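You operate a simulated robot arm through the tools that you are given. There is no shell and no other tool. Be economical: measure what you need, move in short steps, check, and stop when the job is done.

You are at the controls of a simulated robot arm. One attempt, no reset.

TASK
Run the hopper down to its red low line, then shut the gate and stop the line.
Fine: the clamp knob is slack; turn the isolator off at the end.

It is judged by the outcome, as a careful person would: the job done as asked, and still so three seconds after it is handed in. It fails if anything else is knocked over, pushed out of place, dropped, spilled or broken.

THE ROBOT
A 7-joint arm with a fingered hand on a trunk, on a base that drives. Base frame: it is fixed to the floor where the robot stands at the start and does not move with it; the origin is under the middle of the robot, x ahead of it, y to its left, z up. Lengths are in m, angles in rad, forces in N, time in s.
Its first joint turns from -2.601 to 2.601 rad. Places, roughly: green hopper [1.6, 0.3, 0.7]; hopper gate lever [1.5, 0.8, 1.1]; hopper isolator [0.7, 0, 1]; hopper start button [0.7, -0.2, 1]; hopper stop button [0.7, -0.3, 1]; signal lamps [0.9, -0.2, 1.1]. Payload 3.5 kg.
The tool frame sits at the grasp point between the pads (the TCP): z along the fingers, y along the line on which they close. The tips reach 0.03 m beyond it. Largest opening 0.104 m; the body of the gripper starts 0.035 m behind the TCP. The gripper is a hand of 4 fingers: y runs from the thumb to the fingers, the wrist lies at [-0.015, -0.11, -0.186] in the tool frame.
Orientation is told as [roll, pitch, yaw] about the base's x, y, z axes, in that order, counted from this pose: with the fingers straight down and the wrist toward the robot, the tool's x, y and z point along [0, 1, 0], [1, 0, 0] and [0, 0, -1] of the base frame.

THE INTERFACE
- The arm moves only by the tool servo_tool. Its argument "moves" is text: rows parted by semicolons, each of 6 numbers parted by spaces: the shift along the tool's x, y, z in m, then the turn, a rotation vector about the tool's x, y, z in rad. In form: x y z ax ay az; .... A call has 1 to 10 rows; each row is the pose to reach, as a shift and turn from the pose commanded when the call began, along the tool's axes at that moment. Rows are played at 5 a second. More than 0.05 m and 0.15 rad between two rows, and nothing of the call is played. Where a pose cannot be reached the arm comes as near as it can. A force on the tool above 90 N (or 10 N above the force at the start of the call, whichever is more), or a blocked arm, ends the call early, and 0.2 s more pass. In this call time passes only in rows, and 0.2 s behind the last. It gives the time, the measured TCP pose, the force on the tool (base axes), the opening and the grip force at its end, in the units of the frame above (readings bear some noise), with the torque about the TCP (base axes, N m) and any sound that the robot's microphone picked up.
- Cameras (640 x 400 px; columns grow to the right, rows downward): "scene" is now at [0.0463, 0.1611, 1.5089]; the picture's right is [-0.10, -0.99, 0.00], its down [-0.40, 0.04, -0.91] and it looks along [0.91, -0.09, -0.41] (base axes); focal length 258 px, centre (320, 200). "wrist" rides on the gripper at [0.061, -0.092, -0.13] in the tool frame; the picture's right is [-0.81, 0.28, -0.52], its down [-0.53, -0.71, 0.46] and it looks along [-0.24, 0.64, 0.72] (tool axes); focal length 275 px, centre (320, 200).
- grab_frame(camera): a new picture of that camera. It takes no simulated time.
- move_column(by): slides the trunk up (or, below 0, down) by that many m; the arm and the scene camera ride with it, the base frame stays. It gives what a move gives, with no picture.
- drive_base(legs): drives the robot by 1 to 6 legs, each [ahead, left, turn to the left] in m, m and rad, along the robot's own axes; the way and the turn of a leg run together, so that a leg with both is an arc; at most 1.5 m and 3.142 rad a leg. The arm and the cameras ride along, it lands a little off, and it stops where it bumps. It gives what a move gives.
- curl_fingers(index, middle, ring, thumb_bend, thumb_turn): sets how far each is bent, from 0 (flat) to 100 (curled in); at 30 the hand is open as for a grip, at 70 the pads meet at the TCP. One left out holds its place. A second passes; each finger stops where it meets its share of the squeeze, and holds until it gets a number again. It is the only way to open and close the hand. It gives what a move gives, with no picture; readings hold the bend of each and the force on the fingers (four entries, about 0 where the hand has none), thumb and palm. thumb_turn goes from beside the hand (0) to across from the fingers (100), as for a grip.
- turn_head(pan, tilt): turns the head with the scene camera to pan (to the left, within 2.705 rad either way) and tilt (down, from -0.506 to 1.204), counted from straight ahead of the robot. It gives what a move gives.
- locate(camera, pixels): for up to 12 pixels [column, row] of the newest picture of that camera ("zoom" is the newest enlarged one), the place [x, y, z] in the base frame of the surface seen there, good to about 0.003 m. It takes no simulated time.
- enlarge(camera, box): a new picture of the part [left, top, right, bottom] of that camera's present view, enlarged. It takes no simulated time.
- close_job(): hands the job in; it is judged then, once.

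Go step by step. Measure first, check grasps and placings, and put right what went wrong. The budget is 80 turns and 68 pictures, counting those below and the enlarged ones. Unless the task says otherwise, let go and move clear before handing in, and close with one line.

The tools are called after "Request:" as a command line: name --argument value ..., lists and objects as JSON in quotes. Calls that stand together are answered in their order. servo_tool: Moves the arm, as the interface text tells. Its arguments: {"type":"object","properties":{"moves":{"type":"string"}},"required":["moves"]} The other tools are called the same way: move_column (by) slides the trunk up or down; curl_fingers (index, middle, ring, thumb_bend, thumb_turn) moves the fingers one by one; drive_base (legs) drives the base; turn_head (pan, tilt) turns the head that bears the scene camera; grab_frame (camera) takes a picture; locate (camera, pixels) gives the place of the surface under pixels of a picture; enlarge (camera, box) takes an enlarged picture of a part of a camera's view; close_job () hands the job in.

At the start:

```text
time: 0.0
eef_pos: [0.7728, -0.1352, 1.3874]
tool_rot: [0.0, 0.003, 0.001]
contact_force: [-0.4, -0.2, -0.2]
wrist_torque: [-0.01, -0.03, -0.02]
finger_gap: 0.1033
finger_force: 0.1
shape: jaw
bend: [30.0, 30.0, 30.0, 30.0, 98.0]
finger forces: [0.0, 0.0, 0.0, 0.0, 0.0, 0.0]
trunk travel left (down, up): [-0.525, 0.185]
robot x, y, heading: [0.0001, -0.0012, 0.004]
head pan, tilt: [-0.099, 0.417]
```

scene: 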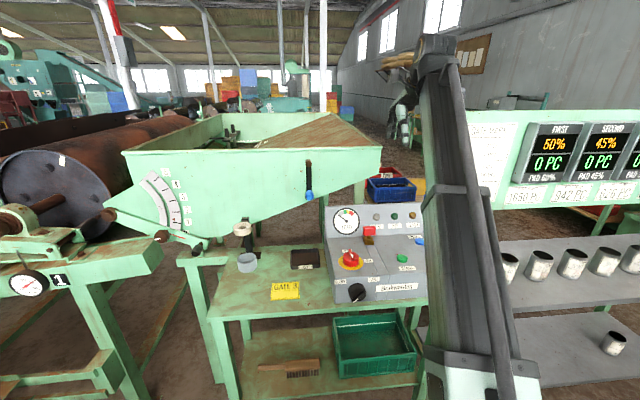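
wrist: 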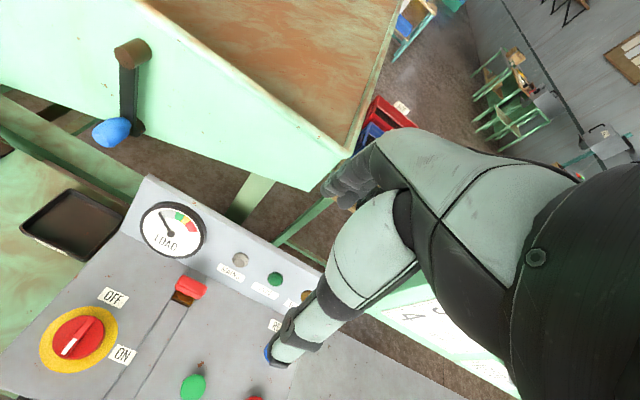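

The console is around px (370,250) and the hopper with a scale and lever at left. I'll enlarge the console and the hopper/gate areas to read the labels.

Request:
enlarge --camera "scene" --box '[310, 195, 440, 310]'

Request:
enlarge --camera "scene" --box '[100, 110, 400, 300]'

Request:
enlarge --camera "wrist" --box '[0, 150, 350, 400]'

```text
3.48 times, centred on (375, 252) of scene
```

zoom: 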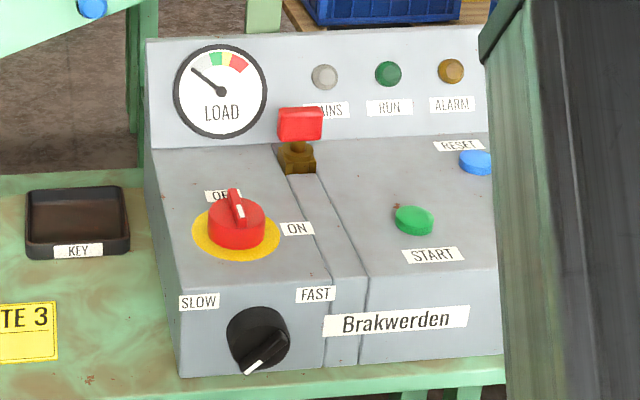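

```text
2.11 times, centred on (250, 205) of scene
```

zoom: 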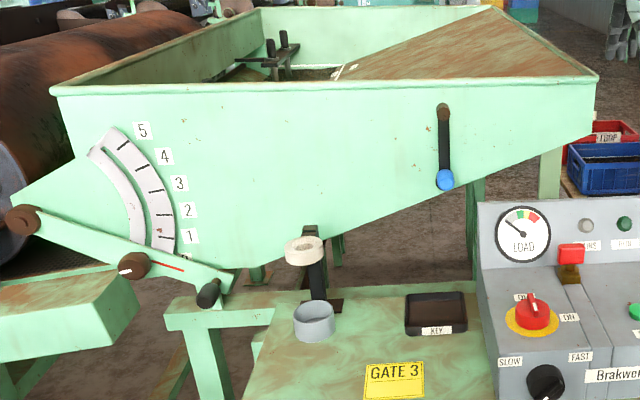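

```text
1.60 times, centred on (175, 275) of wrist
```

zoom: 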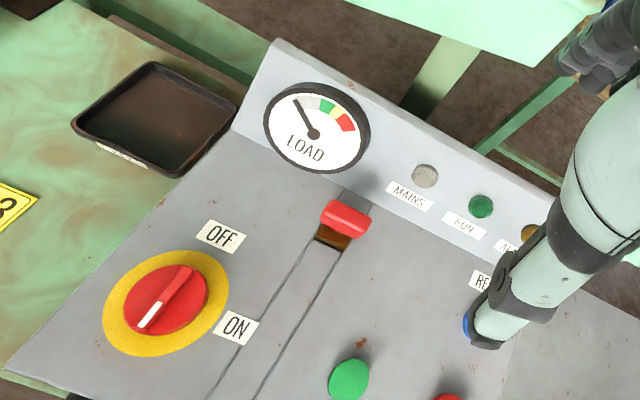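

The isolator's handle looks aligned with OFF, mains lamp dark; I can't see inside the hopper yet. Raise the trunk for a better view down into it and move on to measure.

Request:
move_column --by 0.18

Request:
turn_head --pan 0.15 --tilt 0.5

Request:
grab_frame --camera "scene"

Request:
grab_frame --camera "wrist"

```text
time: 2.0
eef_pos: [0.7719, -0.1335, 1.567]
tool_rot: [0.002, 0.0, 0.0]
contact_force: [0.3, -0.9, 0.4]
wrist_torque: [0.03, -0.03, -0.01]
finger_gap: 0.1036
finger_force: 0.1
shape: jaw
bend: [30.0, 30.0, 30.0, 30.0, 98.0]
finger forces: [0.0, 0.0, 0.0, 0.0, 0.1, 0.0]
trunk travel left (down, up): [-0.705, 0.005]
robot x, y, heading: [0.0007, -0.0004, 0.002]
head pan, tilt: [-0.099, 0.417]
```

```text
time: 2.8
eef_pos: [0.7714, -0.1349, 1.567]
tool_rot: [-0.002, -0.001, 0.0]
contact_force: [0.4, 0.5, -0.1]
wrist_torque: [0.04, -0.01, -0.03]
finger_gap: 0.1035
finger_force: 0.2
shape: jaw
bend: [30.0, 30.0, 30.0, 30.0, 98.0]
finger forces: [0.0, 0.1, 0.0, 0.0, 0.1, 0.0]
trunk travel left (down, up): [-0.705, 0.005]
robot x, y, heading: [0.0047, 0.0013, 0.007]
head pan, tilt: [0.15, 0.499]
```

```text
62 pictures are left
```

scene: 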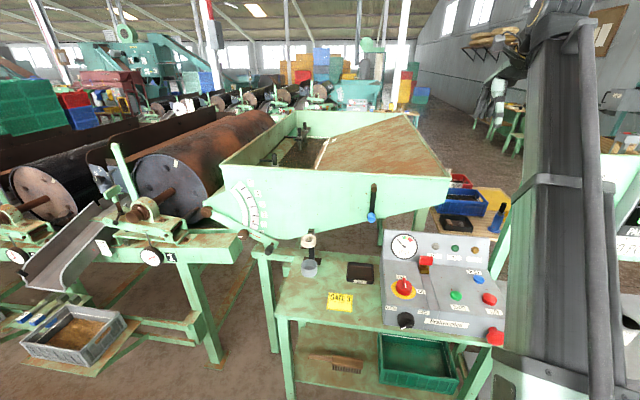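

```text
61 pictures are left
```

wrist: 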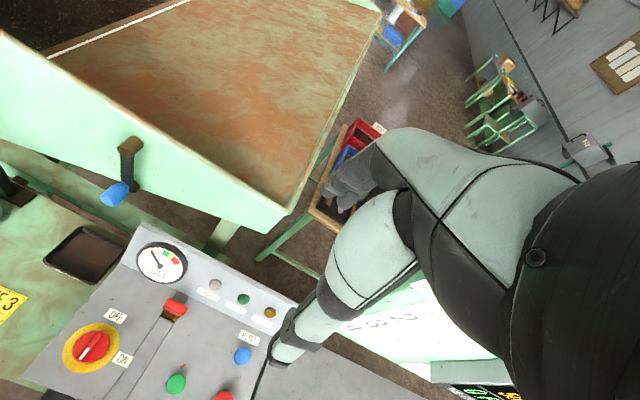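

Request:
enlarge --camera "scene" --box '[365, 225, 515, 350]'

Request:
enlarge --camera "scene" --box '[200, 100, 400, 280]'

Request:
enlarge --camera "scene" --box '[0, 140, 290, 370]'

```text
3.20 times, centred on (440, 288) of scene
```

zoom: 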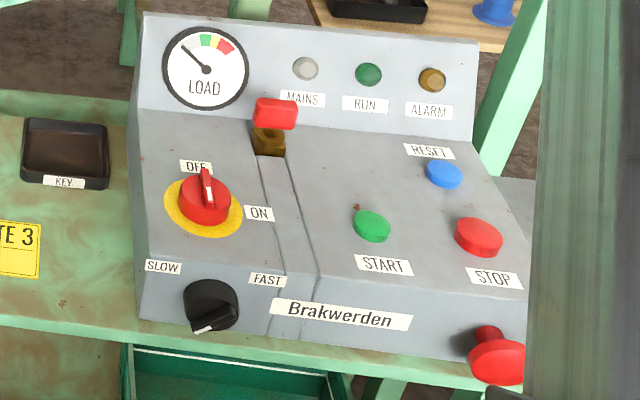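

```text
2.22 times, centred on (300, 190) of scene
```

zoom: 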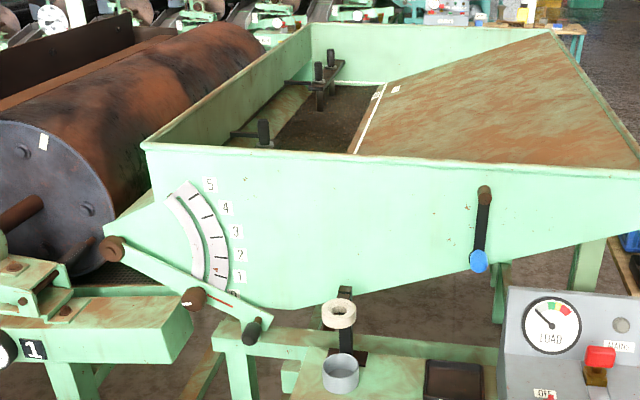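

```text
1.74 times, centred on (145, 255) of scene
```

zoom: 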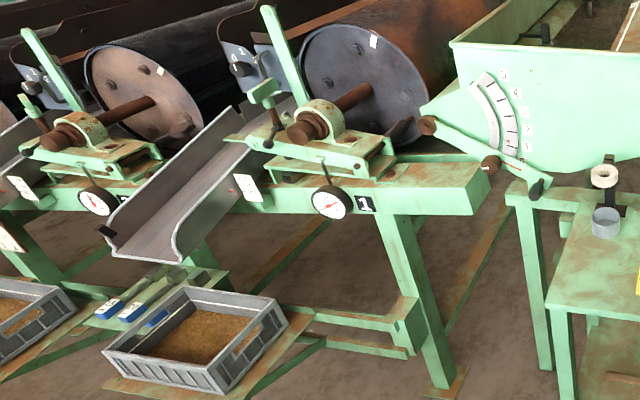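

Controls identified: isolator (205,195 zoom), START, STOP, RESET, an e-stop on the front, speed knob. Now I measure the key points.

Request:
locate --camera "scene" --pixels '[[404, 288], [456, 295], [490, 299], [479, 279], [494, 337], [404, 320], [426, 262], [245, 235], [271, 246], [310, 268], [372, 217], [310, 242]]'

Request:
locate --camera "zoom" --pixels '[[427, 125], [490, 163], [537, 190], [510, 195], [620, 200], [440, 380], [545, 360], [480, 190], [405, 320], [300, 380], [330, 200], [493, 130]]'

Request:
locate --camera "scene" --pixels '[[222, 165], [450, 178], [317, 168], [322, 150], [300, 155], [290, 125], [275, 300], [385, 345], [380, 240], [495, 240], [505, 330], [255, 255]]'

Request:
enlarge --camera "wrist" --box '[50, 220, 290, 400]'

```text
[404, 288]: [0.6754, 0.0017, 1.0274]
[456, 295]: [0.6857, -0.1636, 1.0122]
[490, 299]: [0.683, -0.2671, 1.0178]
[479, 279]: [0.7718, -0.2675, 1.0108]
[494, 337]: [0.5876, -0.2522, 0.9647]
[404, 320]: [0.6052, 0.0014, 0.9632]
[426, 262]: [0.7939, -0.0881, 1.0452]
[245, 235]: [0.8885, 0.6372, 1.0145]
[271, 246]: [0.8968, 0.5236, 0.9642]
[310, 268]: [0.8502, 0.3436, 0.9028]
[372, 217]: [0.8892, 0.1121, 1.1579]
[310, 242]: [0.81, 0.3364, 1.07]
```

```text
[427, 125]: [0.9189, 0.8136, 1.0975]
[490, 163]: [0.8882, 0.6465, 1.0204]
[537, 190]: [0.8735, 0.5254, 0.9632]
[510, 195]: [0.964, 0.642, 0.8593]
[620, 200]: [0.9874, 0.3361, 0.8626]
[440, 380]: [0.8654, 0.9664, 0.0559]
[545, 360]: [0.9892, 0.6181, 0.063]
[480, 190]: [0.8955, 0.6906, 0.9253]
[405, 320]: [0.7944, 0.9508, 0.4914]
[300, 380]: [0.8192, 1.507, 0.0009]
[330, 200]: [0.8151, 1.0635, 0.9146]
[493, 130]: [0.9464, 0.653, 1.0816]
```

```text
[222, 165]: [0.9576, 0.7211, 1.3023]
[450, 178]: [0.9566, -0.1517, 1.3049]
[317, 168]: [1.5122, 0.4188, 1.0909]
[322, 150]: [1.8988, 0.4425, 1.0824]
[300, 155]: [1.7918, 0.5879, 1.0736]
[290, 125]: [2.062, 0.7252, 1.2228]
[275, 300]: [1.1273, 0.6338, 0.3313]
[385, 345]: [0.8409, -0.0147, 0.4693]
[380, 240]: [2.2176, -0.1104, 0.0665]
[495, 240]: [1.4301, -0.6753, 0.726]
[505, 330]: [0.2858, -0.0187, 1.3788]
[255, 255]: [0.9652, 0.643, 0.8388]
```

```text
2.22 times, centred on (170, 310) of wrist
```

zoom: 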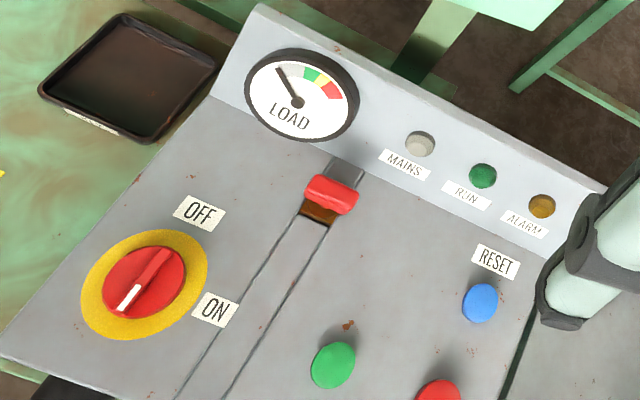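

All the controls lie within reach of one stance if I shift the base left ~0.25 m (lever handle about (0.874,0.525,0.963), stop (0.683,-0.267,1.018)). Drive there, then look again.

Request:
drive_base --legs '[[0, 0.25, 0]]'

Request:
turn_head --pan 0.1 --tilt 0.5

Request:
grab_frame --camera "scene"

Request:
grab_frame --camera "wrist"

```text
time: 4.6
eef_pos: [0.7724, 0.115, 1.5675]
tool_rot: [0.0, -0.001, 0.0]
contact_force: [0.4, 1.5, 0.2]
wrist_torque: [-0.05, 0.01, 0.01]
finger_gap: 0.1034
finger_force: 0.1
shape: jaw
bend: [30.0, 30.0, 30.0, 30.0, 98.0]
finger forces: [0.0, 0.0, 0.1, 0.0, 0.0, 0.0]
trunk travel left (down, up): [-0.705, 0.005]
robot x, y, heading: [-0.004, 0.2463, -0.0]
head pan, tilt: [0.15, 0.499]
```

```text
time: 5.2
eef_pos: [0.7725, 0.1126, 1.5671]
tool_rot: [-0.001, -0.001, 0.0]
contact_force: [-0.4, -0.4, -0.4]
wrist_torque: [-0.01, 0.0, -0.03]
finger_gap: 0.1036
finger_force: 0.1
shape: jaw
bend: [30.0, 30.0, 30.0, 30.0, 98.0]
finger forces: [0.1, 0.0, 0.1, 0.1, 0.0, 0.1]
trunk travel left (down, up): [-0.705, 0.005]
robot x, y, heading: [-0.0, 0.2466, -0.0]
head pan, tilt: [0.099, 0.499]
```

```text
56 pictures are left
```

scene: 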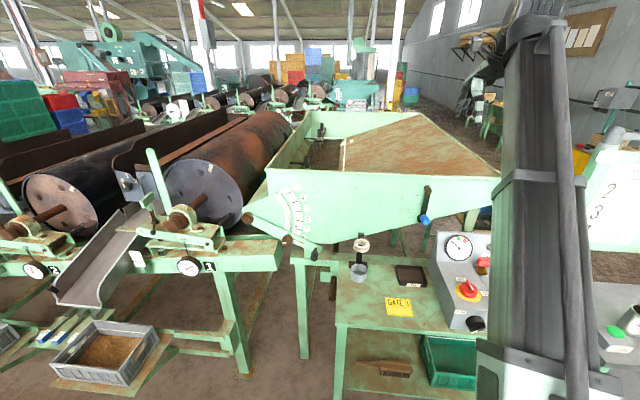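

```text
55 pictures are left
```

wrist: 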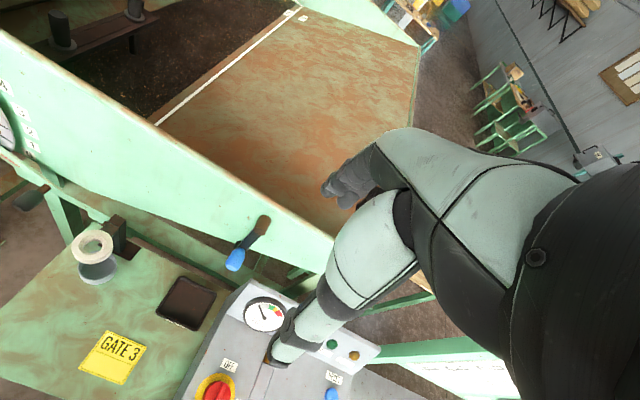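

The interior is partly visible; enlarge to look for the line marks on the chute and the lever.

Request:
enlarge --camera "scene" --box '[230, 100, 400, 270]'

Request:
enlarge --camera "wrist" --box '[0, 0, 320, 200]'

```text
2.35 times, centred on (315, 185) of scene
```

zoom: 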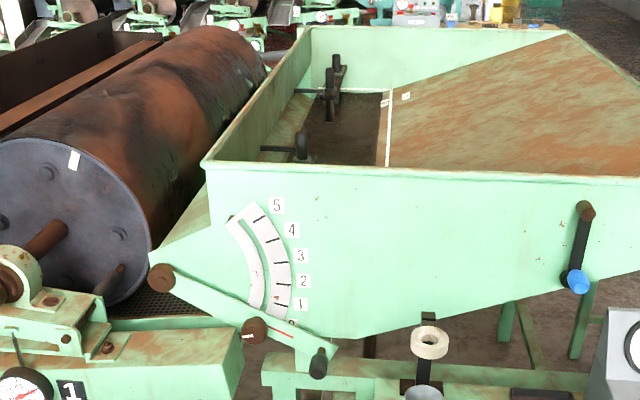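

```text
2.00 times, centred on (160, 100) of wrist
```

zoom: 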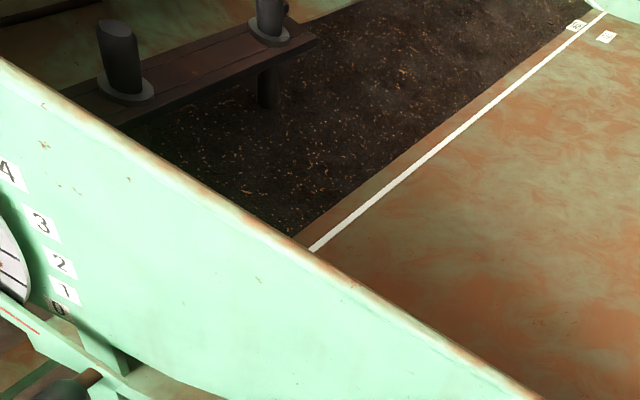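

The surface now lies just below a white line (zoom (310,248)–(600,15)); the red line must be deeper under the product. The scale runs 0–5 with the lever at 0. Next move the hand above the isolator and view it.

Request:
servo_tool --moves "-0.03 -0.03 0 0 0 0; -0.06 -0.06 0 0 0 0; -0.09 -0.09 0 0 0 0; -0.111 -0.12 0 0 0 0"

Request:
move_column --by -0.3

Request:
grab_frame --camera "wrist"

Request:
grab_frame --camera "scene"

```text
time: 6.2
eef_pos: [0.6517, 0.0025, 1.5666]
tool_rot: [0.0, 0.001, 0.0]
contact_force: [-0.4, -0.3, 0.1]
wrist_torque: [-0.02, -0.02, 0.0]
finger_gap: 0.1036
finger_force: 0.0
shape: jaw
bend: [30.0, 30.0, 30.0, 30.0, 98.0]
finger forces: [0.0, 0.1, 0.0, 0.1, 0.0, 0.0]
trunk travel left (down, up): [-0.705, 0.005]
robot x, y, heading: [-0.002, 0.2455, -0.003]
head pan, tilt: [0.099, 0.499]
```

```text
time: 9.2
eef_pos: [0.6524, 0.0025, 1.267]
tool_rot: [0.002, 0.001, 0.0]
contact_force: [-0.1, 0.2, 1.0]
wrist_torque: [-0.02, 0.01, 0.0]
finger_gap: 0.1036
finger_force: 0.1
shape: jaw
bend: [30.0, 30.0, 30.0, 30.0, 98.0]
finger forces: [0.0, 0.1, 0.0, 0.0, 0.1, 0.0]
trunk travel left (down, up): [-0.405, 0.305]
robot x, y, heading: [0.0022, 0.2482, -0.004]
head pan, tilt: [0.099, 0.499]
```

```text
52 pictures are left
```

wrist: 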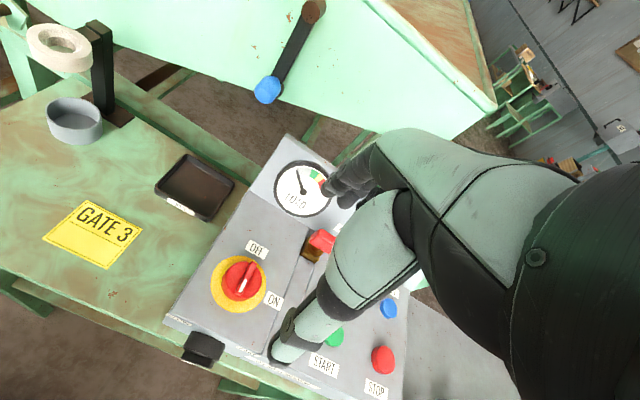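

```text
51 pictures are left
```

scene: 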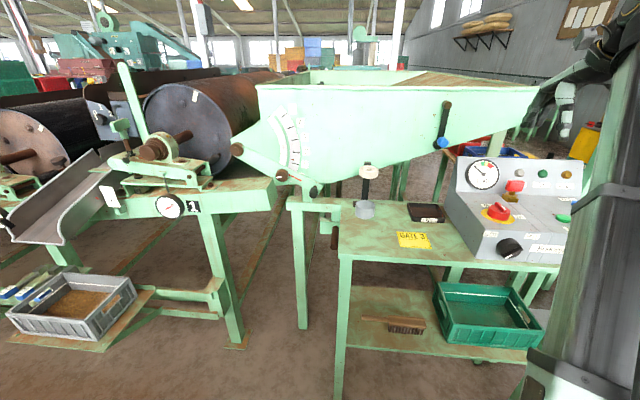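

Request:
enlarge --camera "wrist" --box '[190, 220, 310, 320]'

Request:
locate --camera "zoom" --pixels '[[335, 228], [300, 290], [318, 258], [290, 215], [360, 130], [450, 420], [210, 300], [270, 240], [330, 270], [275, 180], [375, 260]]'

```text
4.00 times, centred on (250, 270) of wrist
```

zoom: 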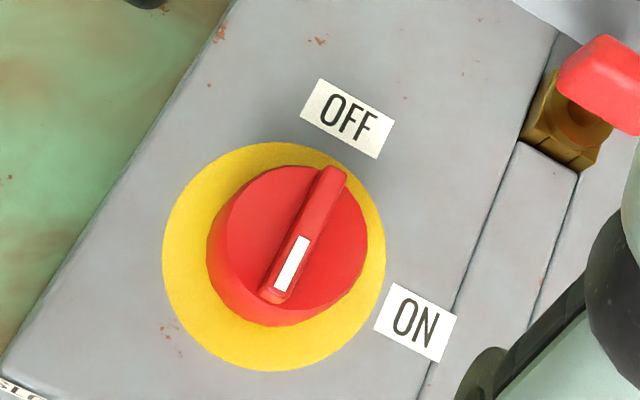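

```text
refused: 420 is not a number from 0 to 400
```

Request:
locate --camera "zoom" --pixels '[[335, 175], [275, 296], [305, 238], [245, 225], [347, 118], [415, 322], [340, 260], [200, 290], [292, 265], [600, 70], [565, 150]]'

```text
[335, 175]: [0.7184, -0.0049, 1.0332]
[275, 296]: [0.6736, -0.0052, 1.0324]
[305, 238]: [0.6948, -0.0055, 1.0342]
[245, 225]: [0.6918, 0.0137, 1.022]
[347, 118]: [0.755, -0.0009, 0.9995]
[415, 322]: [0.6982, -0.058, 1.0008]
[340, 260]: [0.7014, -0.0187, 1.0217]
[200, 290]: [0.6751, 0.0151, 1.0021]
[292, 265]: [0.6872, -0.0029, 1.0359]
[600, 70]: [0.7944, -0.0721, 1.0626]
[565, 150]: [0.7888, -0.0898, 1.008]
```

The ridge runs exactly along base x, centre (0.696,-0.005), top z 1.034. I'll yaw the hand +90° over it so fingers close along y, keeping height.

Request:
servo_tool --moves "0 0.01 0 0 0 -0.15; 0 0.02 0 0 0 -0.3; 0 0.03 0 0 0 -0.45; -0.0075 0.0436 0 0 0 -0.6; -0.0075 0.0436 0 0 0 -0.75; -0.0075 0.0436 0 0 0 -0.9; -0.0075 0.0436 0 0 0 -1.05; -0.0075 0.0436 0 0 0 -1.2; -0.0075 0.0436 0 0 0 -1.35; -0.0075 0.0436 0 0 0 -1.5"

Request:
servo_tool --moves "0 0 0.04 0 0 -0.07; 0 0 0.08 0 0 -0.07; 0 0 0.12 0 0 -0.07"

Request:
grab_frame --camera "wrist"

Request:
grab_frame --camera "scene"

```text
time: 10.7
eef_pos: [0.7035, -0.0014, 1.2631]
tool_rot: [0.0, -0.007, 0.914]
contact_force: [39.9, -48.0, 37.7]
wrist_torque: [4.85, 9.72, 7.04]
finger_gap: 0.1037
finger_force: 0.1
shape: jaw
bend: [30.0, 30.0, 30.0, 30.0, 98.0]
finger forces: [0.1, 0.1, 0.1, 0.0, 0.1, 0.1]
out of reach, approached as far as the arm can: row 7
trunk travel left (down, up): [-0.405, 0.305]
robot x, y, heading: [0.0001, 0.2476, -0.004]
head pan, tilt: [0.099, 0.499]
stopped in row 7: the force on the tool passed its limit (the readings are from after the stop); the commanded pose is now the measured one
```

```text
time: 11.0
eef_pos: [0.7039, -0.0013, 1.2505]
tool_rot: [0.011, -0.008, 0.918]
contact_force: [55.1, -52.2, 43.6]
wrist_torque: [5.17, 12.51, 8.14]
finger_gap: 0.1037
finger_force: 0.1
shape: jaw
bend: [30.0, 30.0, 30.0, 30.0, 98.0]
finger forces: [0.2, 0.0, 0.0, 0.0, 0.0, 0.1]
trunk travel left (down, up): [-0.405, 0.305]
robot x, y, heading: [0.0011, 0.249, -0.004]
head pan, tilt: [0.099, 0.499]
stopped in row 1: the force on the tool passed its limit (the readings are from after the stop); the commanded pose is now the measured one
```

```text
49 pictures are left
```

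wrist: 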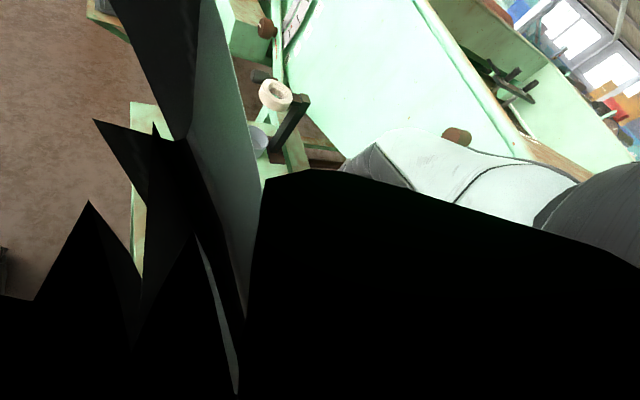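

```text
48 pictures are left
```

scene: 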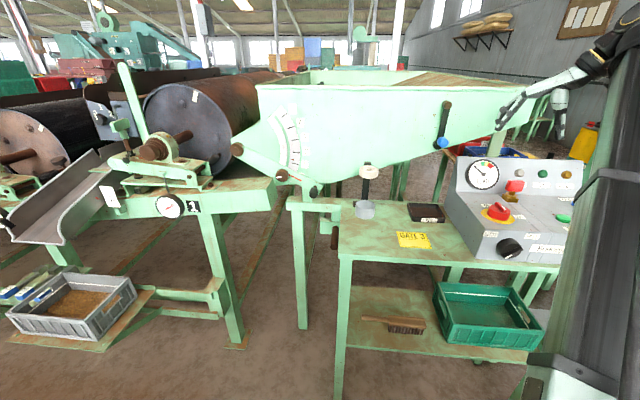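

That yaw folds the wrist against the arm (wrist picture blocked, 50 N). Back out to yaw 0 and try the other way instead.

Request:
servo_tool --moves "0 0 -0.01 0 0 0.1; 0 0 -0.01 0 0 0.25; 0 0 -0.01 0 0 0.4; 0 0 -0.01 0 0 0.55; 0 0 -0.01 0 0 0.7; 0 0 -0.01 0 0 0.85; 0 0 -0.01 0 0 0.918"

Request:
servo_tool --moves "0 0 0 0 0 0.15; 0 0 0 0 0 0.3; 0 0 0 0 0 0.45; 0 0 0 0 0 0.6; 0 0 0 0 0 0.75; 0 0 0 0 0 0.9; 0 0 0 0 0 1.05; 0 0 0 0 0 1.2; 0 0 0 0 0 1.35; 0 0 0 0 0 1.5"

Request:
grab_frame --camera "wrist"

```text
time: 11.3
eef_pos: [0.7048, -0.0016, 1.2521]
tool_rot: [0.012, -0.006, 0.907]
contact_force: [27.3, -7.1, 21.7]
wrist_torque: [0.05, 5.98, 1.67]
finger_gap: 0.1037
finger_force: 0.1
shape: jaw
bend: [30.0, 30.0, 30.0, 30.0, 98.0]
finger forces: [0.0, 0.0, 0.1, 0.0, 0.0, 0.1]
trunk travel left (down, up): [-0.405, 0.305]
robot x, y, heading: [0.0025, 0.2497, 0.003]
head pan, tilt: [0.099, 0.499]
stopped in row 1: the force on the tool passed its limit (the readings are from after the stop); the commanded pose is now the measured one
```

```text
time: 13.5
eef_pos: [0.703, -0.001, 1.2527]
tool_rot: [0.009, 0.01, -0.594]
contact_force: [0.7, -0.8, -0.3]
wrist_torque: [-0.02, -0.01, -0.01]
finger_gap: 0.104
finger_force: 0.1
shape: jaw
bend: [30.0, 30.0, 30.0, 30.0, 98.0]
finger forces: [0.0, 0.0, 0.0, 0.0, 0.0, 0.0]
trunk travel left (down, up): [-0.405, 0.305]
robot x, y, heading: [-0.0005, 0.2523, -0.002]
head pan, tilt: [0.099, 0.499]
```

```text
47 pictures are left
```

wrist: 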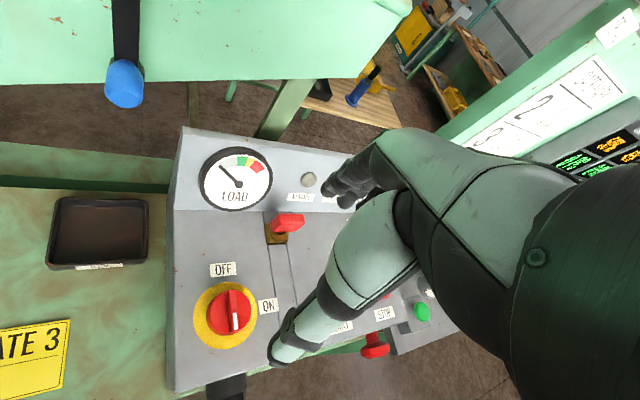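

Free now at yaw -0.59; test how far negative yaw goes.

Request:
servo_tool --moves "0 0 0 0 0 0.15; 0 0 0 0 0 0.3; 0 0 0 0 0 0.45; 0 0 0 0 0 0.6; 0 0 0 0 0 0.75; 0 0 0 0 0 0.9; 0 0 0 0 0 1.0"

Request:
grab_frame --camera "wrist"

```text
time: 15.1
eef_pos: [0.7043, -0.0018, 1.2525]
tool_rot: [-0.003, 0.011, -1.595]
contact_force: [-0.3, -0.9, -1.0]
wrist_torque: [-0.03, -0.04, 0.0]
finger_gap: 0.1038
finger_force: 0.1
shape: jaw
bend: [30.0, 30.0, 30.0, 30.0, 98.0]
finger forces: [0.0, 0.0, 0.0, 0.1, 0.1, 0.1]
trunk travel left (down, up): [-0.405, 0.305]
robot x, y, heading: [-0.0012, 0.2463, 0.001]
head pan, tilt: [0.099, 0.499]
```

```text
46 pictures are left
```

wrist: 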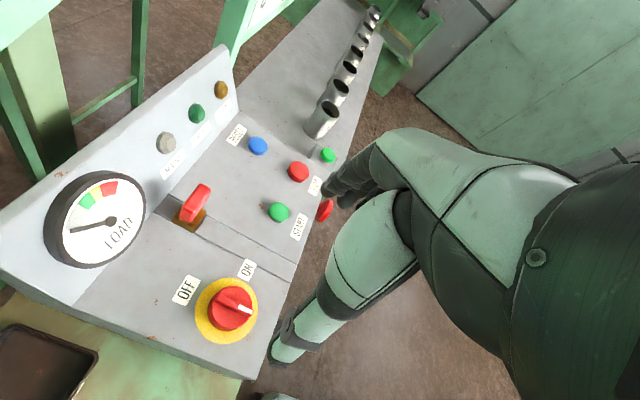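

Yaw 0 to -1.6 works, which is the sense needed for OFF→ON (clockwise). Return to yaw 0 over the knob, then I'll grip the knob body.

Request:
servo_tool --moves "0 0 0 0 0 -0.15; 0 0 0 0 0 -0.3; 0 0 0 0 0 -0.45; 0 0 0 0 0 -0.6; 0 0 0 0 0 -0.75; 0 0 0 0 0 -0.9; 0 0 0 0 0 -1.05; 0 0 0 0 0 -1.2; 0 0 0 0 0 -1.35; 0 0 0 0 0 -1.5"

Request:
servo_tool --moves "0 0 0.03 0 0 -0.095; -0.003 -0.008 0.07 0 0 -0.095; -0.003 -0.008 0.12 0 0 -0.095"

Request:
grab_frame --camera "wrist"

Request:
turn_head --pan -0.35 --tilt 0.55

Request:
grab_frame --camera "scene"

```text
time: 17.3
eef_pos: [0.7034, -0.0012, 1.2519]
tool_rot: [0.012, 0.006, -0.092]
contact_force: [1.0, 0.1, 0.2]
wrist_torque: [0.0, 0.03, 0.0]
finger_gap: 0.104
finger_force: 0.0
shape: jaw
bend: [30.0, 30.0, 30.0, 30.0, 98.0]
finger forces: [0.0, 0.0, 0.1, 0.1, 0.0, 0.0]
trunk travel left (down, up): [-0.405, 0.305]
robot x, y, heading: [-0.0026, 0.2477, -0.003]
head pan, tilt: [0.099, 0.499]
```

```text
time: 18.1
eef_pos: [0.694, -0.0027, 1.1338]
tool_rot: [0.015, 0.003, 0.001]
contact_force: [-0.1, 0.3, 0.6]
wrist_torque: [0.02, -0.02, -0.01]
finger_gap: 0.1038
finger_force: 0.0
shape: jaw
bend: [30.0, 30.0, 30.0, 30.0, 98.0]
finger forces: [0.0, 0.0, 0.0, 0.0, 0.1, 0.0]
trunk travel left (down, up): [-0.405, 0.305]
robot x, y, heading: [-0.0035, 0.2466, 0.003]
head pan, tilt: [0.099, 0.499]
```

```text
45 pictures are left
```

wrist: 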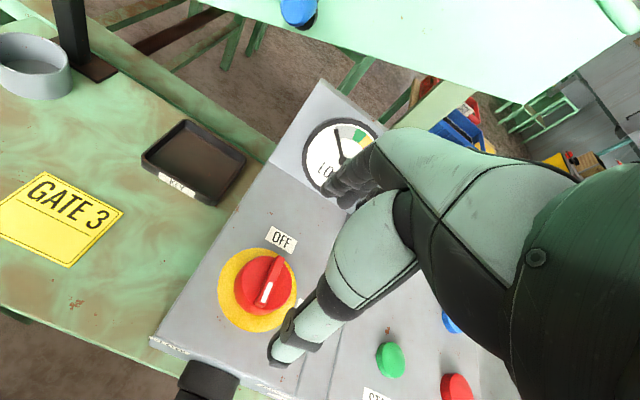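

```text
time: 19.0
eef_pos: [0.695, -0.0025, 1.1348]
tool_rot: [0.013, 0.003, 0.001]
contact_force: [-0.5, -0.4, -0.3]
wrist_torque: [-0.01, -0.01, -0.04]
finger_gap: 0.1038
finger_force: 0.0
shape: jaw
bend: [30.0, 30.0, 30.0, 30.0, 98.0]
finger forces: [0.0, 0.0, 0.0, 0.0, 0.0, 0.0]
trunk travel left (down, up): [-0.405, 0.305]
robot x, y, heading: [0.0003, 0.2466, -0.0]
head pan, tilt: [-0.351, 0.55]
```

```text
44 pictures are left
```

scene: 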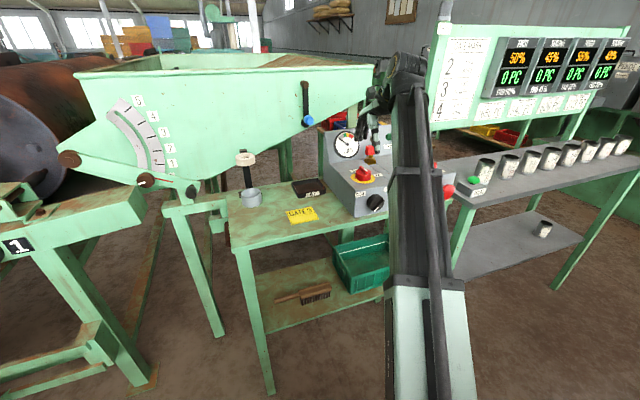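

Aligned above the knob. Descend until the tips surround the knob body (TCP z ≈1.04), watching forces.

Request:
servo_tool --moves "-0.002 0.001 0.03 0 0 0; -0.002 0.001 0.06 0 0 0; -0.002 0.001 0.08 0 0 0; -0.002 0.001 0.094 0 0 0"

Request:
enlarge --camera "scene" --box '[310, 100, 440, 230]'

Request:
grab_frame --camera "wrist"

```text
time: 20.0
eef_pos: [0.696, -0.0027, 1.0382]
tool_rot: [0.012, 0.004, 0.001]
contact_force: [-0.7, -0.6, 0.3]
wrist_torque: [-0.02, 0.0, -0.01]
finger_gap: 0.1039
finger_force: 0.0
shape: jaw
bend: [30.0, 30.0, 30.0, 30.0, 98.0]
finger forces: [0.0, 0.0, 0.0, 0.0, 0.0, 0.0]
trunk travel left (down, up): [-0.405, 0.305]
robot x, y, heading: [0.0036, 0.2508, -0.004]
head pan, tilt: [-0.351, 0.55]
```

```text
3.08 times, centred on (375, 165) of scene
```

zoom: 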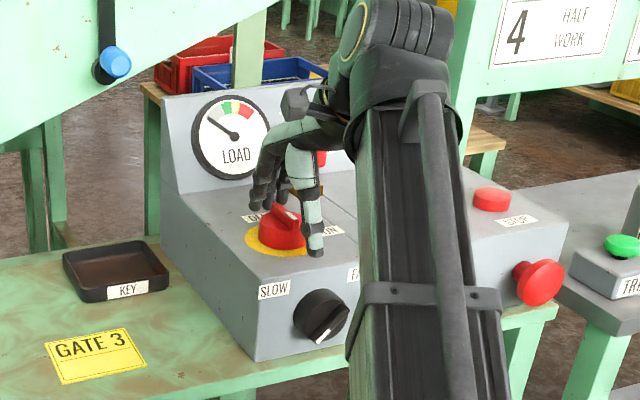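

```text
42 pictures are left
```

wrist: 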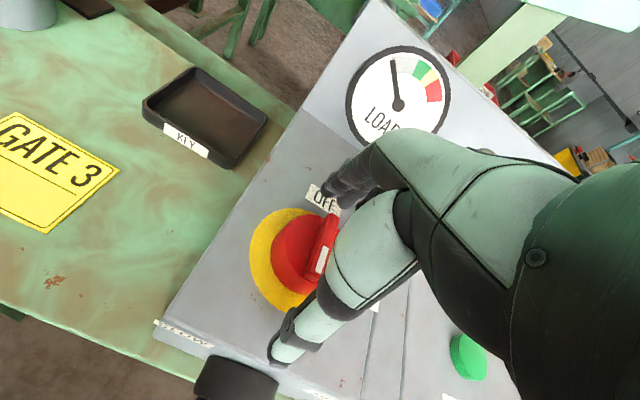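

Request:
locate --camera "wrist" --pixels '[[280, 352], [290, 330], [340, 190], [330, 182], [322, 245], [355, 205], [345, 280]]'

```text
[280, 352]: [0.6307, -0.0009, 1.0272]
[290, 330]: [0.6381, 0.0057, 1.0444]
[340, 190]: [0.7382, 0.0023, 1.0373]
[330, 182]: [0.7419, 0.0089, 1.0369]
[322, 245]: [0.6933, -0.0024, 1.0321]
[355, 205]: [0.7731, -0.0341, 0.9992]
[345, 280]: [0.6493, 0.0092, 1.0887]
```

Centred well (thumb x≈0.63, fingers x≈0.74). Lower 8 mm more and close on the knob.

Request:
servo_tool --moves "0 -0.001 0.008 0 0 0"

Request:
curl_fingers --index 70 --middle 70 --ring 70 --thumb_bend 70

Request:
grab_frame --camera "wrist"

```text
time: 20.4
eef_pos: [0.694, -0.003, 1.0309]
tool_rot: [0.012, 0.003, 0.002]
contact_force: [-1.4, 0.3, 3.1]
wrist_torque: [-0.01, -0.13, 0.01]
finger_gap: 0.104
finger_force: 0.0
shape: jaw
bend: [30.0, 30.0, 30.0, 30.0, 98.0]
finger forces: [0.0, 2.5, 0.0, 0.0, 0.0, 0.0]
trunk travel left (down, up): [-0.405, 0.305]
robot x, y, heading: [0.0019, 0.2449, -0.002]
head pan, tilt: [-0.351, 0.55]
```

```text
time: 21.4
eef_pos: [0.6929, -0.0021, 1.0337]
tool_rot: [0.012, 0.0, 0.004]
contact_force: [9.8, -3.8, 31.2]
wrist_torque: [-0.06, -1.79, 0.11]
finger_gap: 0.0443
finger_force: 26.4
shape: fingers
bend: [50.0, 37.0, 66.0, 59.0, 97.0]
finger forces: [23.4, 17.2, 3.6, 0.0, 9.1, 0.0]
trunk travel left (down, up): [-0.405, 0.305]
robot x, y, heading: [-0.0026, 0.2451, 0.0]
head pan, tilt: [-0.351, 0.55]
```

```text
41 pictures are left
```

wrist: 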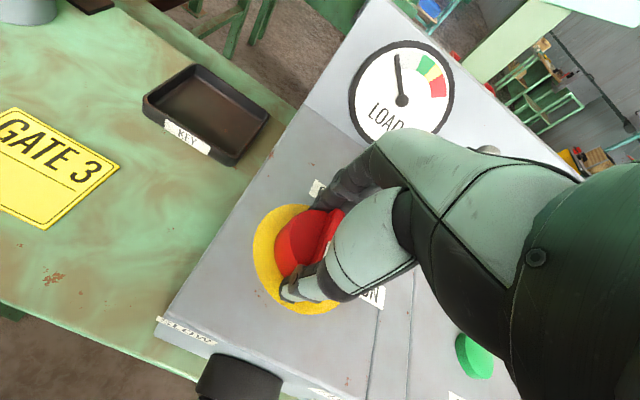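

Gripped, but the fingertips bear on the plate (31 N upward). Ease up 5 mm and re-close.

Request:
servo_tool --moves "-0.002 0.002 -0.007 0 0 0"

Request:
curl_fingers --index 70 --middle 70 --ring 70 --thumb_bend 70

```text
time: 21.8
eef_pos: [0.6951, -0.0045, 1.0333]
tool_rot: [0.012, 0.01, 0.0]
contact_force: [1.7, 2.6, -4.6]
wrist_torque: [-0.06, -0.51, 0.1]
finger_gap: 0.0444
finger_force: 15.6
shape: fingers
bend: [51.0, 41.0, 68.0, 59.0, 96.0]
finger forces: [8.6, 8.7, 1.3, 0.0, 11.3, 0.0]
trunk travel left (down, up): [-0.405, 0.305]
robot x, y, heading: [-0.0, 0.2487, -0.007]
head pan, tilt: [-0.351, 0.55]
```

```text
time: 22.8
eef_pos: [0.6958, -0.0047, 1.0372]
tool_rot: [0.01, 0.007, 0.001]
contact_force: [1.9, 2.7, -13.9]
wrist_torque: [-0.03, -0.27, 0.05]
finger_gap: 0.0444
finger_force: 15.1
shape: fingers
bend: [52.0, 56.0, 70.0, 58.0, 95.0]
finger forces: [7.4, 8.5, 0.8, 0.0, 13.3, 0.1]
trunk travel left (down, up): [-0.405, 0.305]
robot x, y, heading: [-0.0004, 0.2494, -0.001]
head pan, tilt: [-0.351, 0.55]
```

Good grip (gap 0.044). Turn clockwise toward ON.

Request:
servo_tool --moves "0 0 0 0 0 0.15; 0 0 0 0 0 0.3; 0 0 0 0 0 0.45; 0 0 0 0 0 0.6; 0 0 0 0 0 0.75; 0 0 0 0 0 0.9; 0 0 0 0 0 1.05; 0 0 0 0 0 1.2; 0 0 0 0 0 1.35; 0 0 0 0 0 1.5"

Request:
grab_frame --camera "wrist"

```text
time: 25.0
eef_pos: [0.6965, -0.0043, 1.0372]
tool_rot: [-0.002, 0.011, -1.502]
contact_force: [-2.6, 6.1, -13.0]
wrist_torque: [-0.11, 0.01, 0.09]
finger_gap: 0.0445
finger_force: 14.3
shape: fingers
bend: [54.0, 58.0, 70.0, 56.0, 96.0]
finger forces: [5.9, 5.7, 1.6, 0.1, 16.7, 0.0]
trunk travel left (down, up): [-0.405, 0.305]
robot x, y, heading: [0.0032, 0.2471, 0.001]
head pan, tilt: [-0.351, 0.55]
```

```text
40 pictures are left
```

wrist: 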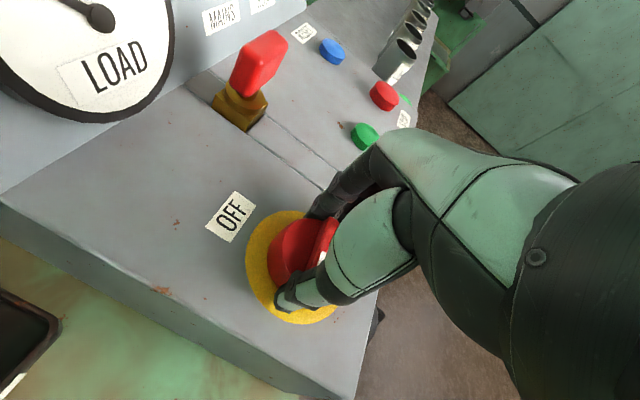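

The ridge turned with the hand. Nudge a bit further and check the MAINS lamp.

Request:
servo_tool --moves "0 0 0 0 0 0.08"

Request:
enlarge --camera "scene" --box '[310, 100, 440, 230]'

```text
time: 25.4
eef_pos: [0.6971, -0.0051, 1.0369]
tool_rot: [-0.006, 0.013, -1.58]
contact_force: [-2.0, 5.8, -13.3]
wrist_torque: [-0.14, 0.03, 0.15]
finger_gap: 0.0445
finger_force: 15.5
shape: fingers
bend: [54.0, 58.0, 70.0, 56.0, 96.0]
finger forces: [5.9, 5.8, 1.6, 0.0, 16.8, 0.0]
trunk travel left (down, up): [-0.405, 0.305]
robot x, y, heading: [0.0001, 0.2475, -0.001]
head pan, tilt: [-0.351, 0.55]
```

```text
3.08 times, centred on (375, 165) of scene
```

zoom: 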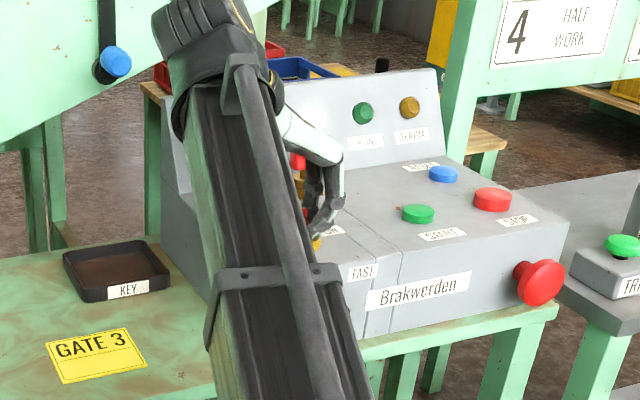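

MAINS lamp is hidden. Release, rise, and look at it with the wrist camera.

Request:
curl_fingers --index 30 --middle 30 --ring 30 --thumb_bend 30

Request:
servo_tool --moves "0 0 -0.04 0 0 0; 0 0 -0.08 0 0 0; 0 0 -0.12 0 0 0; 0 0 -0.16 0 0 0"

Request:
grab_frame --camera "wrist"

```text
time: 26.4
eef_pos: [0.6963, -0.0051, 1.0385]
tool_rot: [-0.004, 0.012, -1.58]
contact_force: [-0.4, -0.1, 0.8]
wrist_torque: [-0.02, 0.02, -0.01]
finger_gap: 0.1028
finger_force: 0.0
shape: fingers
bend: [30.0, 30.0, 30.0, 30.0, 97.0]
finger forces: [0.0, 0.1, 0.1, 0.0, 0.1, 0.0]
trunk travel left (down, up): [-0.405, 0.305]
robot x, y, heading: [-0.0016, 0.2486, -0.0]
head pan, tilt: [-0.351, 0.55]
```

```text
time: 27.4
eef_pos: [0.6983, -0.0082, 1.1968]
tool_rot: [-0.006, 0.012, -1.578]
contact_force: [-1.1, 0.4, -0.4]
wrist_torque: [0.0, -0.02, -0.02]
finger_gap: 0.1025
finger_force: 0.1
shape: fingers
bend: [30.0, 30.0, 30.0, 30.0, 97.0]
finger forces: [0.0, 0.0, 0.1, 0.0, 0.0, 0.1]
trunk travel left (down, up): [-0.405, 0.305]
robot x, y, heading: [-0.0, 0.2474, 0.002]
head pan, tilt: [-0.351, 0.55]
```

```text
38 pictures are left
```

wrist: 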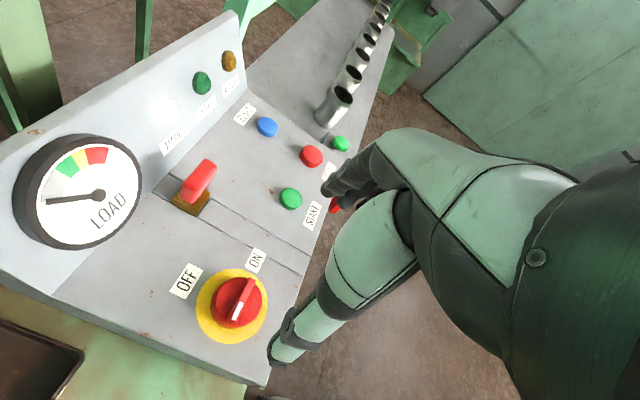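

MAINS is lit. Now make a poking shape: middle finger and thumb pinched, index and ring tucked, and check the tip position.

Request:
curl_fingers --index 100 --middle 70 --ring 100 --thumb_bend 68

Request:
servo_tool --moves "0 0.04 0 0 0 0; 0 0.08 0 0 0 0; 0 0.12 0 0 0 0; -0.01 0.156 0 0 0 0"

Request:
grab_frame --camera "wrist"

Request:
grab_frame --camera "scene"

```text
time: 28.4
eef_pos: [0.6982, -0.0062, 1.1968]
tool_rot: [-0.004, 0.014, -1.578]
contact_force: [0.6, 0.2, 0.4]
wrist_torque: [0.01, 0.03, -0.04]
finger_gap: 0.0246
finger_force: 0.0
shape: fingers
bend: [89.0, 70.0, 100.0, 65.0, 97.0]
finger forces: [0.0, 0.0, 0.0, 0.0, 0.0, 0.0]
trunk travel left (down, up): [-0.405, 0.305]
robot x, y, heading: [0.0036, 0.2472, 0.003]
head pan, tilt: [-0.351, 0.55]
```

```text
time: 29.4
eef_pos: [0.686, -0.1634, 1.1934]
tool_rot: [-0.004, 0.013, -1.575]
contact_force: [-0.1, 0.0, 0.7]
wrist_torque: [-0.04, 0.04, -0.01]
finger_gap: 0.0473
finger_force: 0.1
shape: fingers
bend: [100.0, 70.0, 100.0, 68.0, 97.0]
finger forces: [0.0, 0.0, 0.0, 0.0, 0.0, 0.0]
trunk travel left (down, up): [-0.405, 0.305]
robot x, y, heading: [-0.0038, 0.2482, 0.003]
head pan, tilt: [-0.351, 0.55]
```

```text
37 pictures are left
```

wrist: 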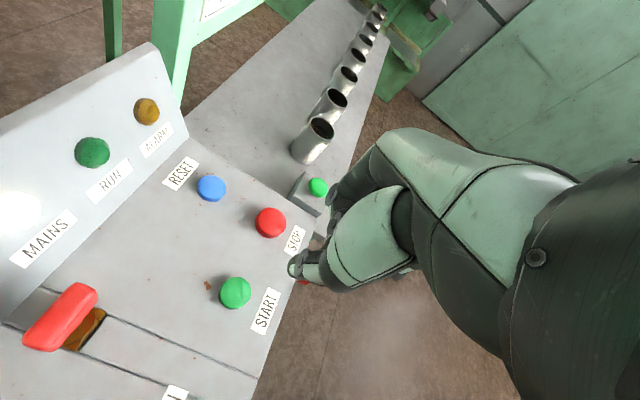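

```text
36 pictures are left
```

scene: 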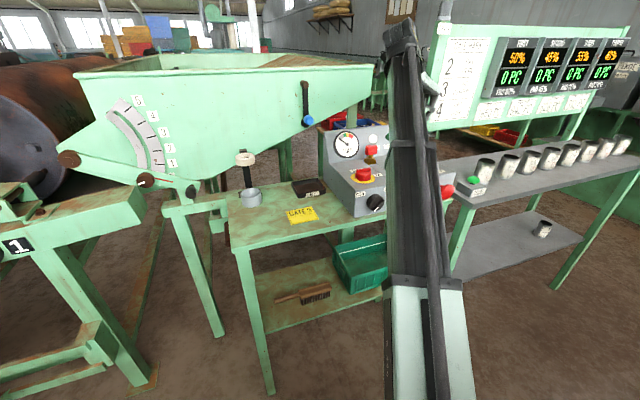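

Request:
locate --camera "wrist" --pixels '[[296, 268], [302, 278], [306, 260], [333, 218], [345, 205], [318, 244], [235, 292], [270, 222], [330, 195]]'

Request:
enlarge --camera "wrist" --box '[260, 170, 400, 310]'

```text
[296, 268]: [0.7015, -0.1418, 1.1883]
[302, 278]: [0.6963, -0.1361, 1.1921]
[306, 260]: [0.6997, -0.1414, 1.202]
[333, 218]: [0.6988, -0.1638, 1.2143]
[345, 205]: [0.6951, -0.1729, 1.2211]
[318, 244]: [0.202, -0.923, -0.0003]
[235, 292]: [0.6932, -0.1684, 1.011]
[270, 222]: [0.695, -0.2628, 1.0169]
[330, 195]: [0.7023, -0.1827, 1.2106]
```

```text
2.86 times, centred on (330, 240) of wrist
```

zoom: 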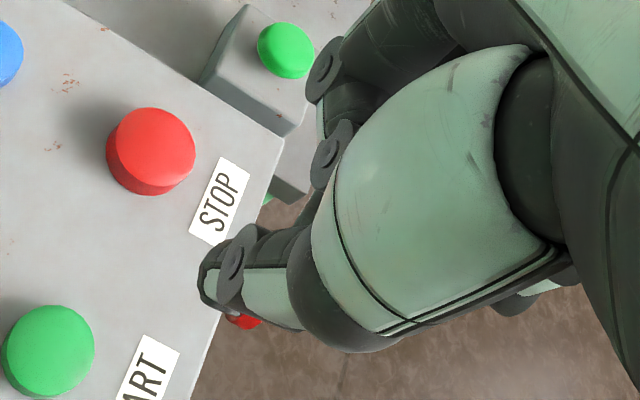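

The thumb tip (zoom (225,275), about (0.699,-0.140,1.187)) is the clearest poker. Tuck the middle finger too, shift the thumb over START (0.690,-0.166) and go down to just above.

Request:
curl_fingers --middle 100

Request:
servo_tool --moves "-0.009 0.026 0 0 0 0; -0.009 0.026 0.05 0 0 0; -0.009 0.026 0.1 0 0 0; -0.009 0.026 0.14 0 0 0"

Request:
grab_frame --camera "wrist"

```text
time: 30.4
eef_pos: [0.6847, -0.1638, 1.195]
tool_rot: [-0.004, 0.011, -1.579]
contact_force: [-0.5, -0.1, -0.2]
wrist_torque: [0.02, 0.02, 0.0]
finger_gap: 0.0471
finger_force: 0.1
shape: fingers
bend: [100.0, 100.0, 100.0, 68.0, 97.0]
finger forces: [0.1, 0.0, 0.0, 0.1, 0.0, 0.0]
trunk travel left (down, up): [-0.405, 0.305]
robot x, y, heading: [-0.001, 0.2487, -0.001]
head pan, tilt: [-0.351, 0.55]
```

```text
time: 31.4
eef_pos: [0.6759, -0.1861, 1.0541]
tool_rot: [-0.003, 0.013, -1.578]
contact_force: [0.5, 0.5, -0.3]
wrist_torque: [0.02, 0.02, -0.01]
finger_gap: 0.047
finger_force: 0.0
shape: fingers
bend: [100.0, 100.0, 100.0, 68.0, 97.0]
finger forces: [0.0, 0.0, 0.0, 0.1, 0.0, 0.0]
trunk travel left (down, up): [-0.405, 0.305]
robot x, y, heading: [-0.0012, 0.2464, -0.001]
head pan, tilt: [-0.351, 0.55]
```

```text
34 pictures are left
```

wrist: 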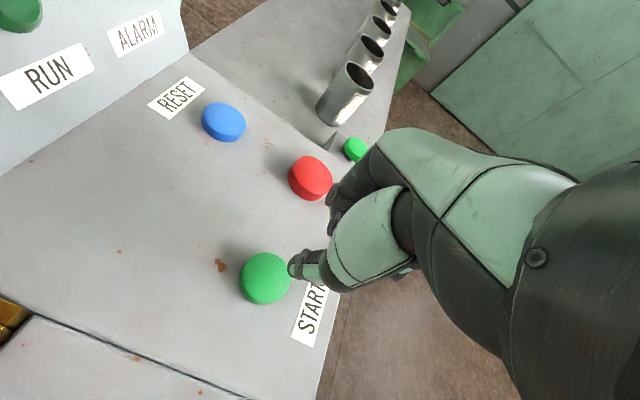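

Request:
locate --camera "wrist" --pixels '[[264, 278], [245, 272], [285, 280], [265, 257], [296, 268], [300, 275], [335, 215], [308, 180]]'

```text
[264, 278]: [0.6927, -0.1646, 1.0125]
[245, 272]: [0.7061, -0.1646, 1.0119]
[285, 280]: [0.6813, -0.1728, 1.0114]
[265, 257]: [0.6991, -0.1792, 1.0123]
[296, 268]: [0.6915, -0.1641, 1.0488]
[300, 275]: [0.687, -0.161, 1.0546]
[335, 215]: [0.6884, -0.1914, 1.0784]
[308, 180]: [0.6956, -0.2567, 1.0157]
```

Thumb tip is right over START. Press down gradually.

Request:
servo_tool --moves "0.003 0.002 0.02 0 0 0; 0.003 0.002 0.032 0 0 0; 0.003 0.002 0.04 0 0 0"

Request:
grab_frame --camera "wrist"

```text
time: 32.3
eef_pos: [0.6769, -0.1818, 1.0329]
tool_rot: [0.016, -0.004, -1.572]
contact_force: [0.1, 4.8, 40.9]
wrist_torque: [0.44, -0.11, 0.08]
finger_gap: 0.0433
finger_force: 13.4
shape: fingers
bend: [100.0, 100.0, 100.0, 75.0, 98.0]
finger forces: [0.0, 0.1, 0.1, 0.1, 25.2, 0.0]
trunk travel left (down, up): [-0.405, 0.305]
robot x, y, heading: [0.0003, 0.2499, -0.001]
head pan, tilt: [-0.351, 0.55]
heard: click
stopped in row 3: the force on the tool passed its limit (the readings are from after the stop); the commanded pose is now the measured one
```

```text
33 pictures are left
```

wrist: 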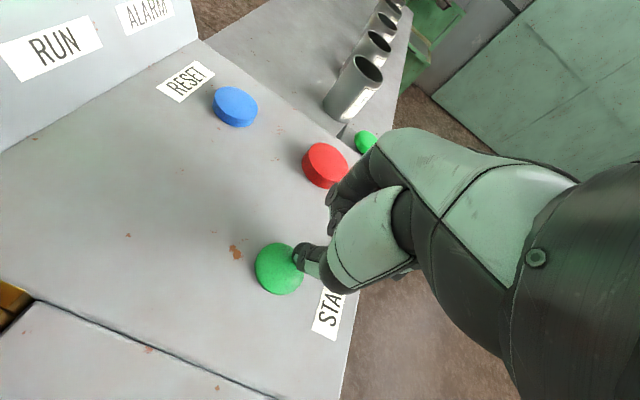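

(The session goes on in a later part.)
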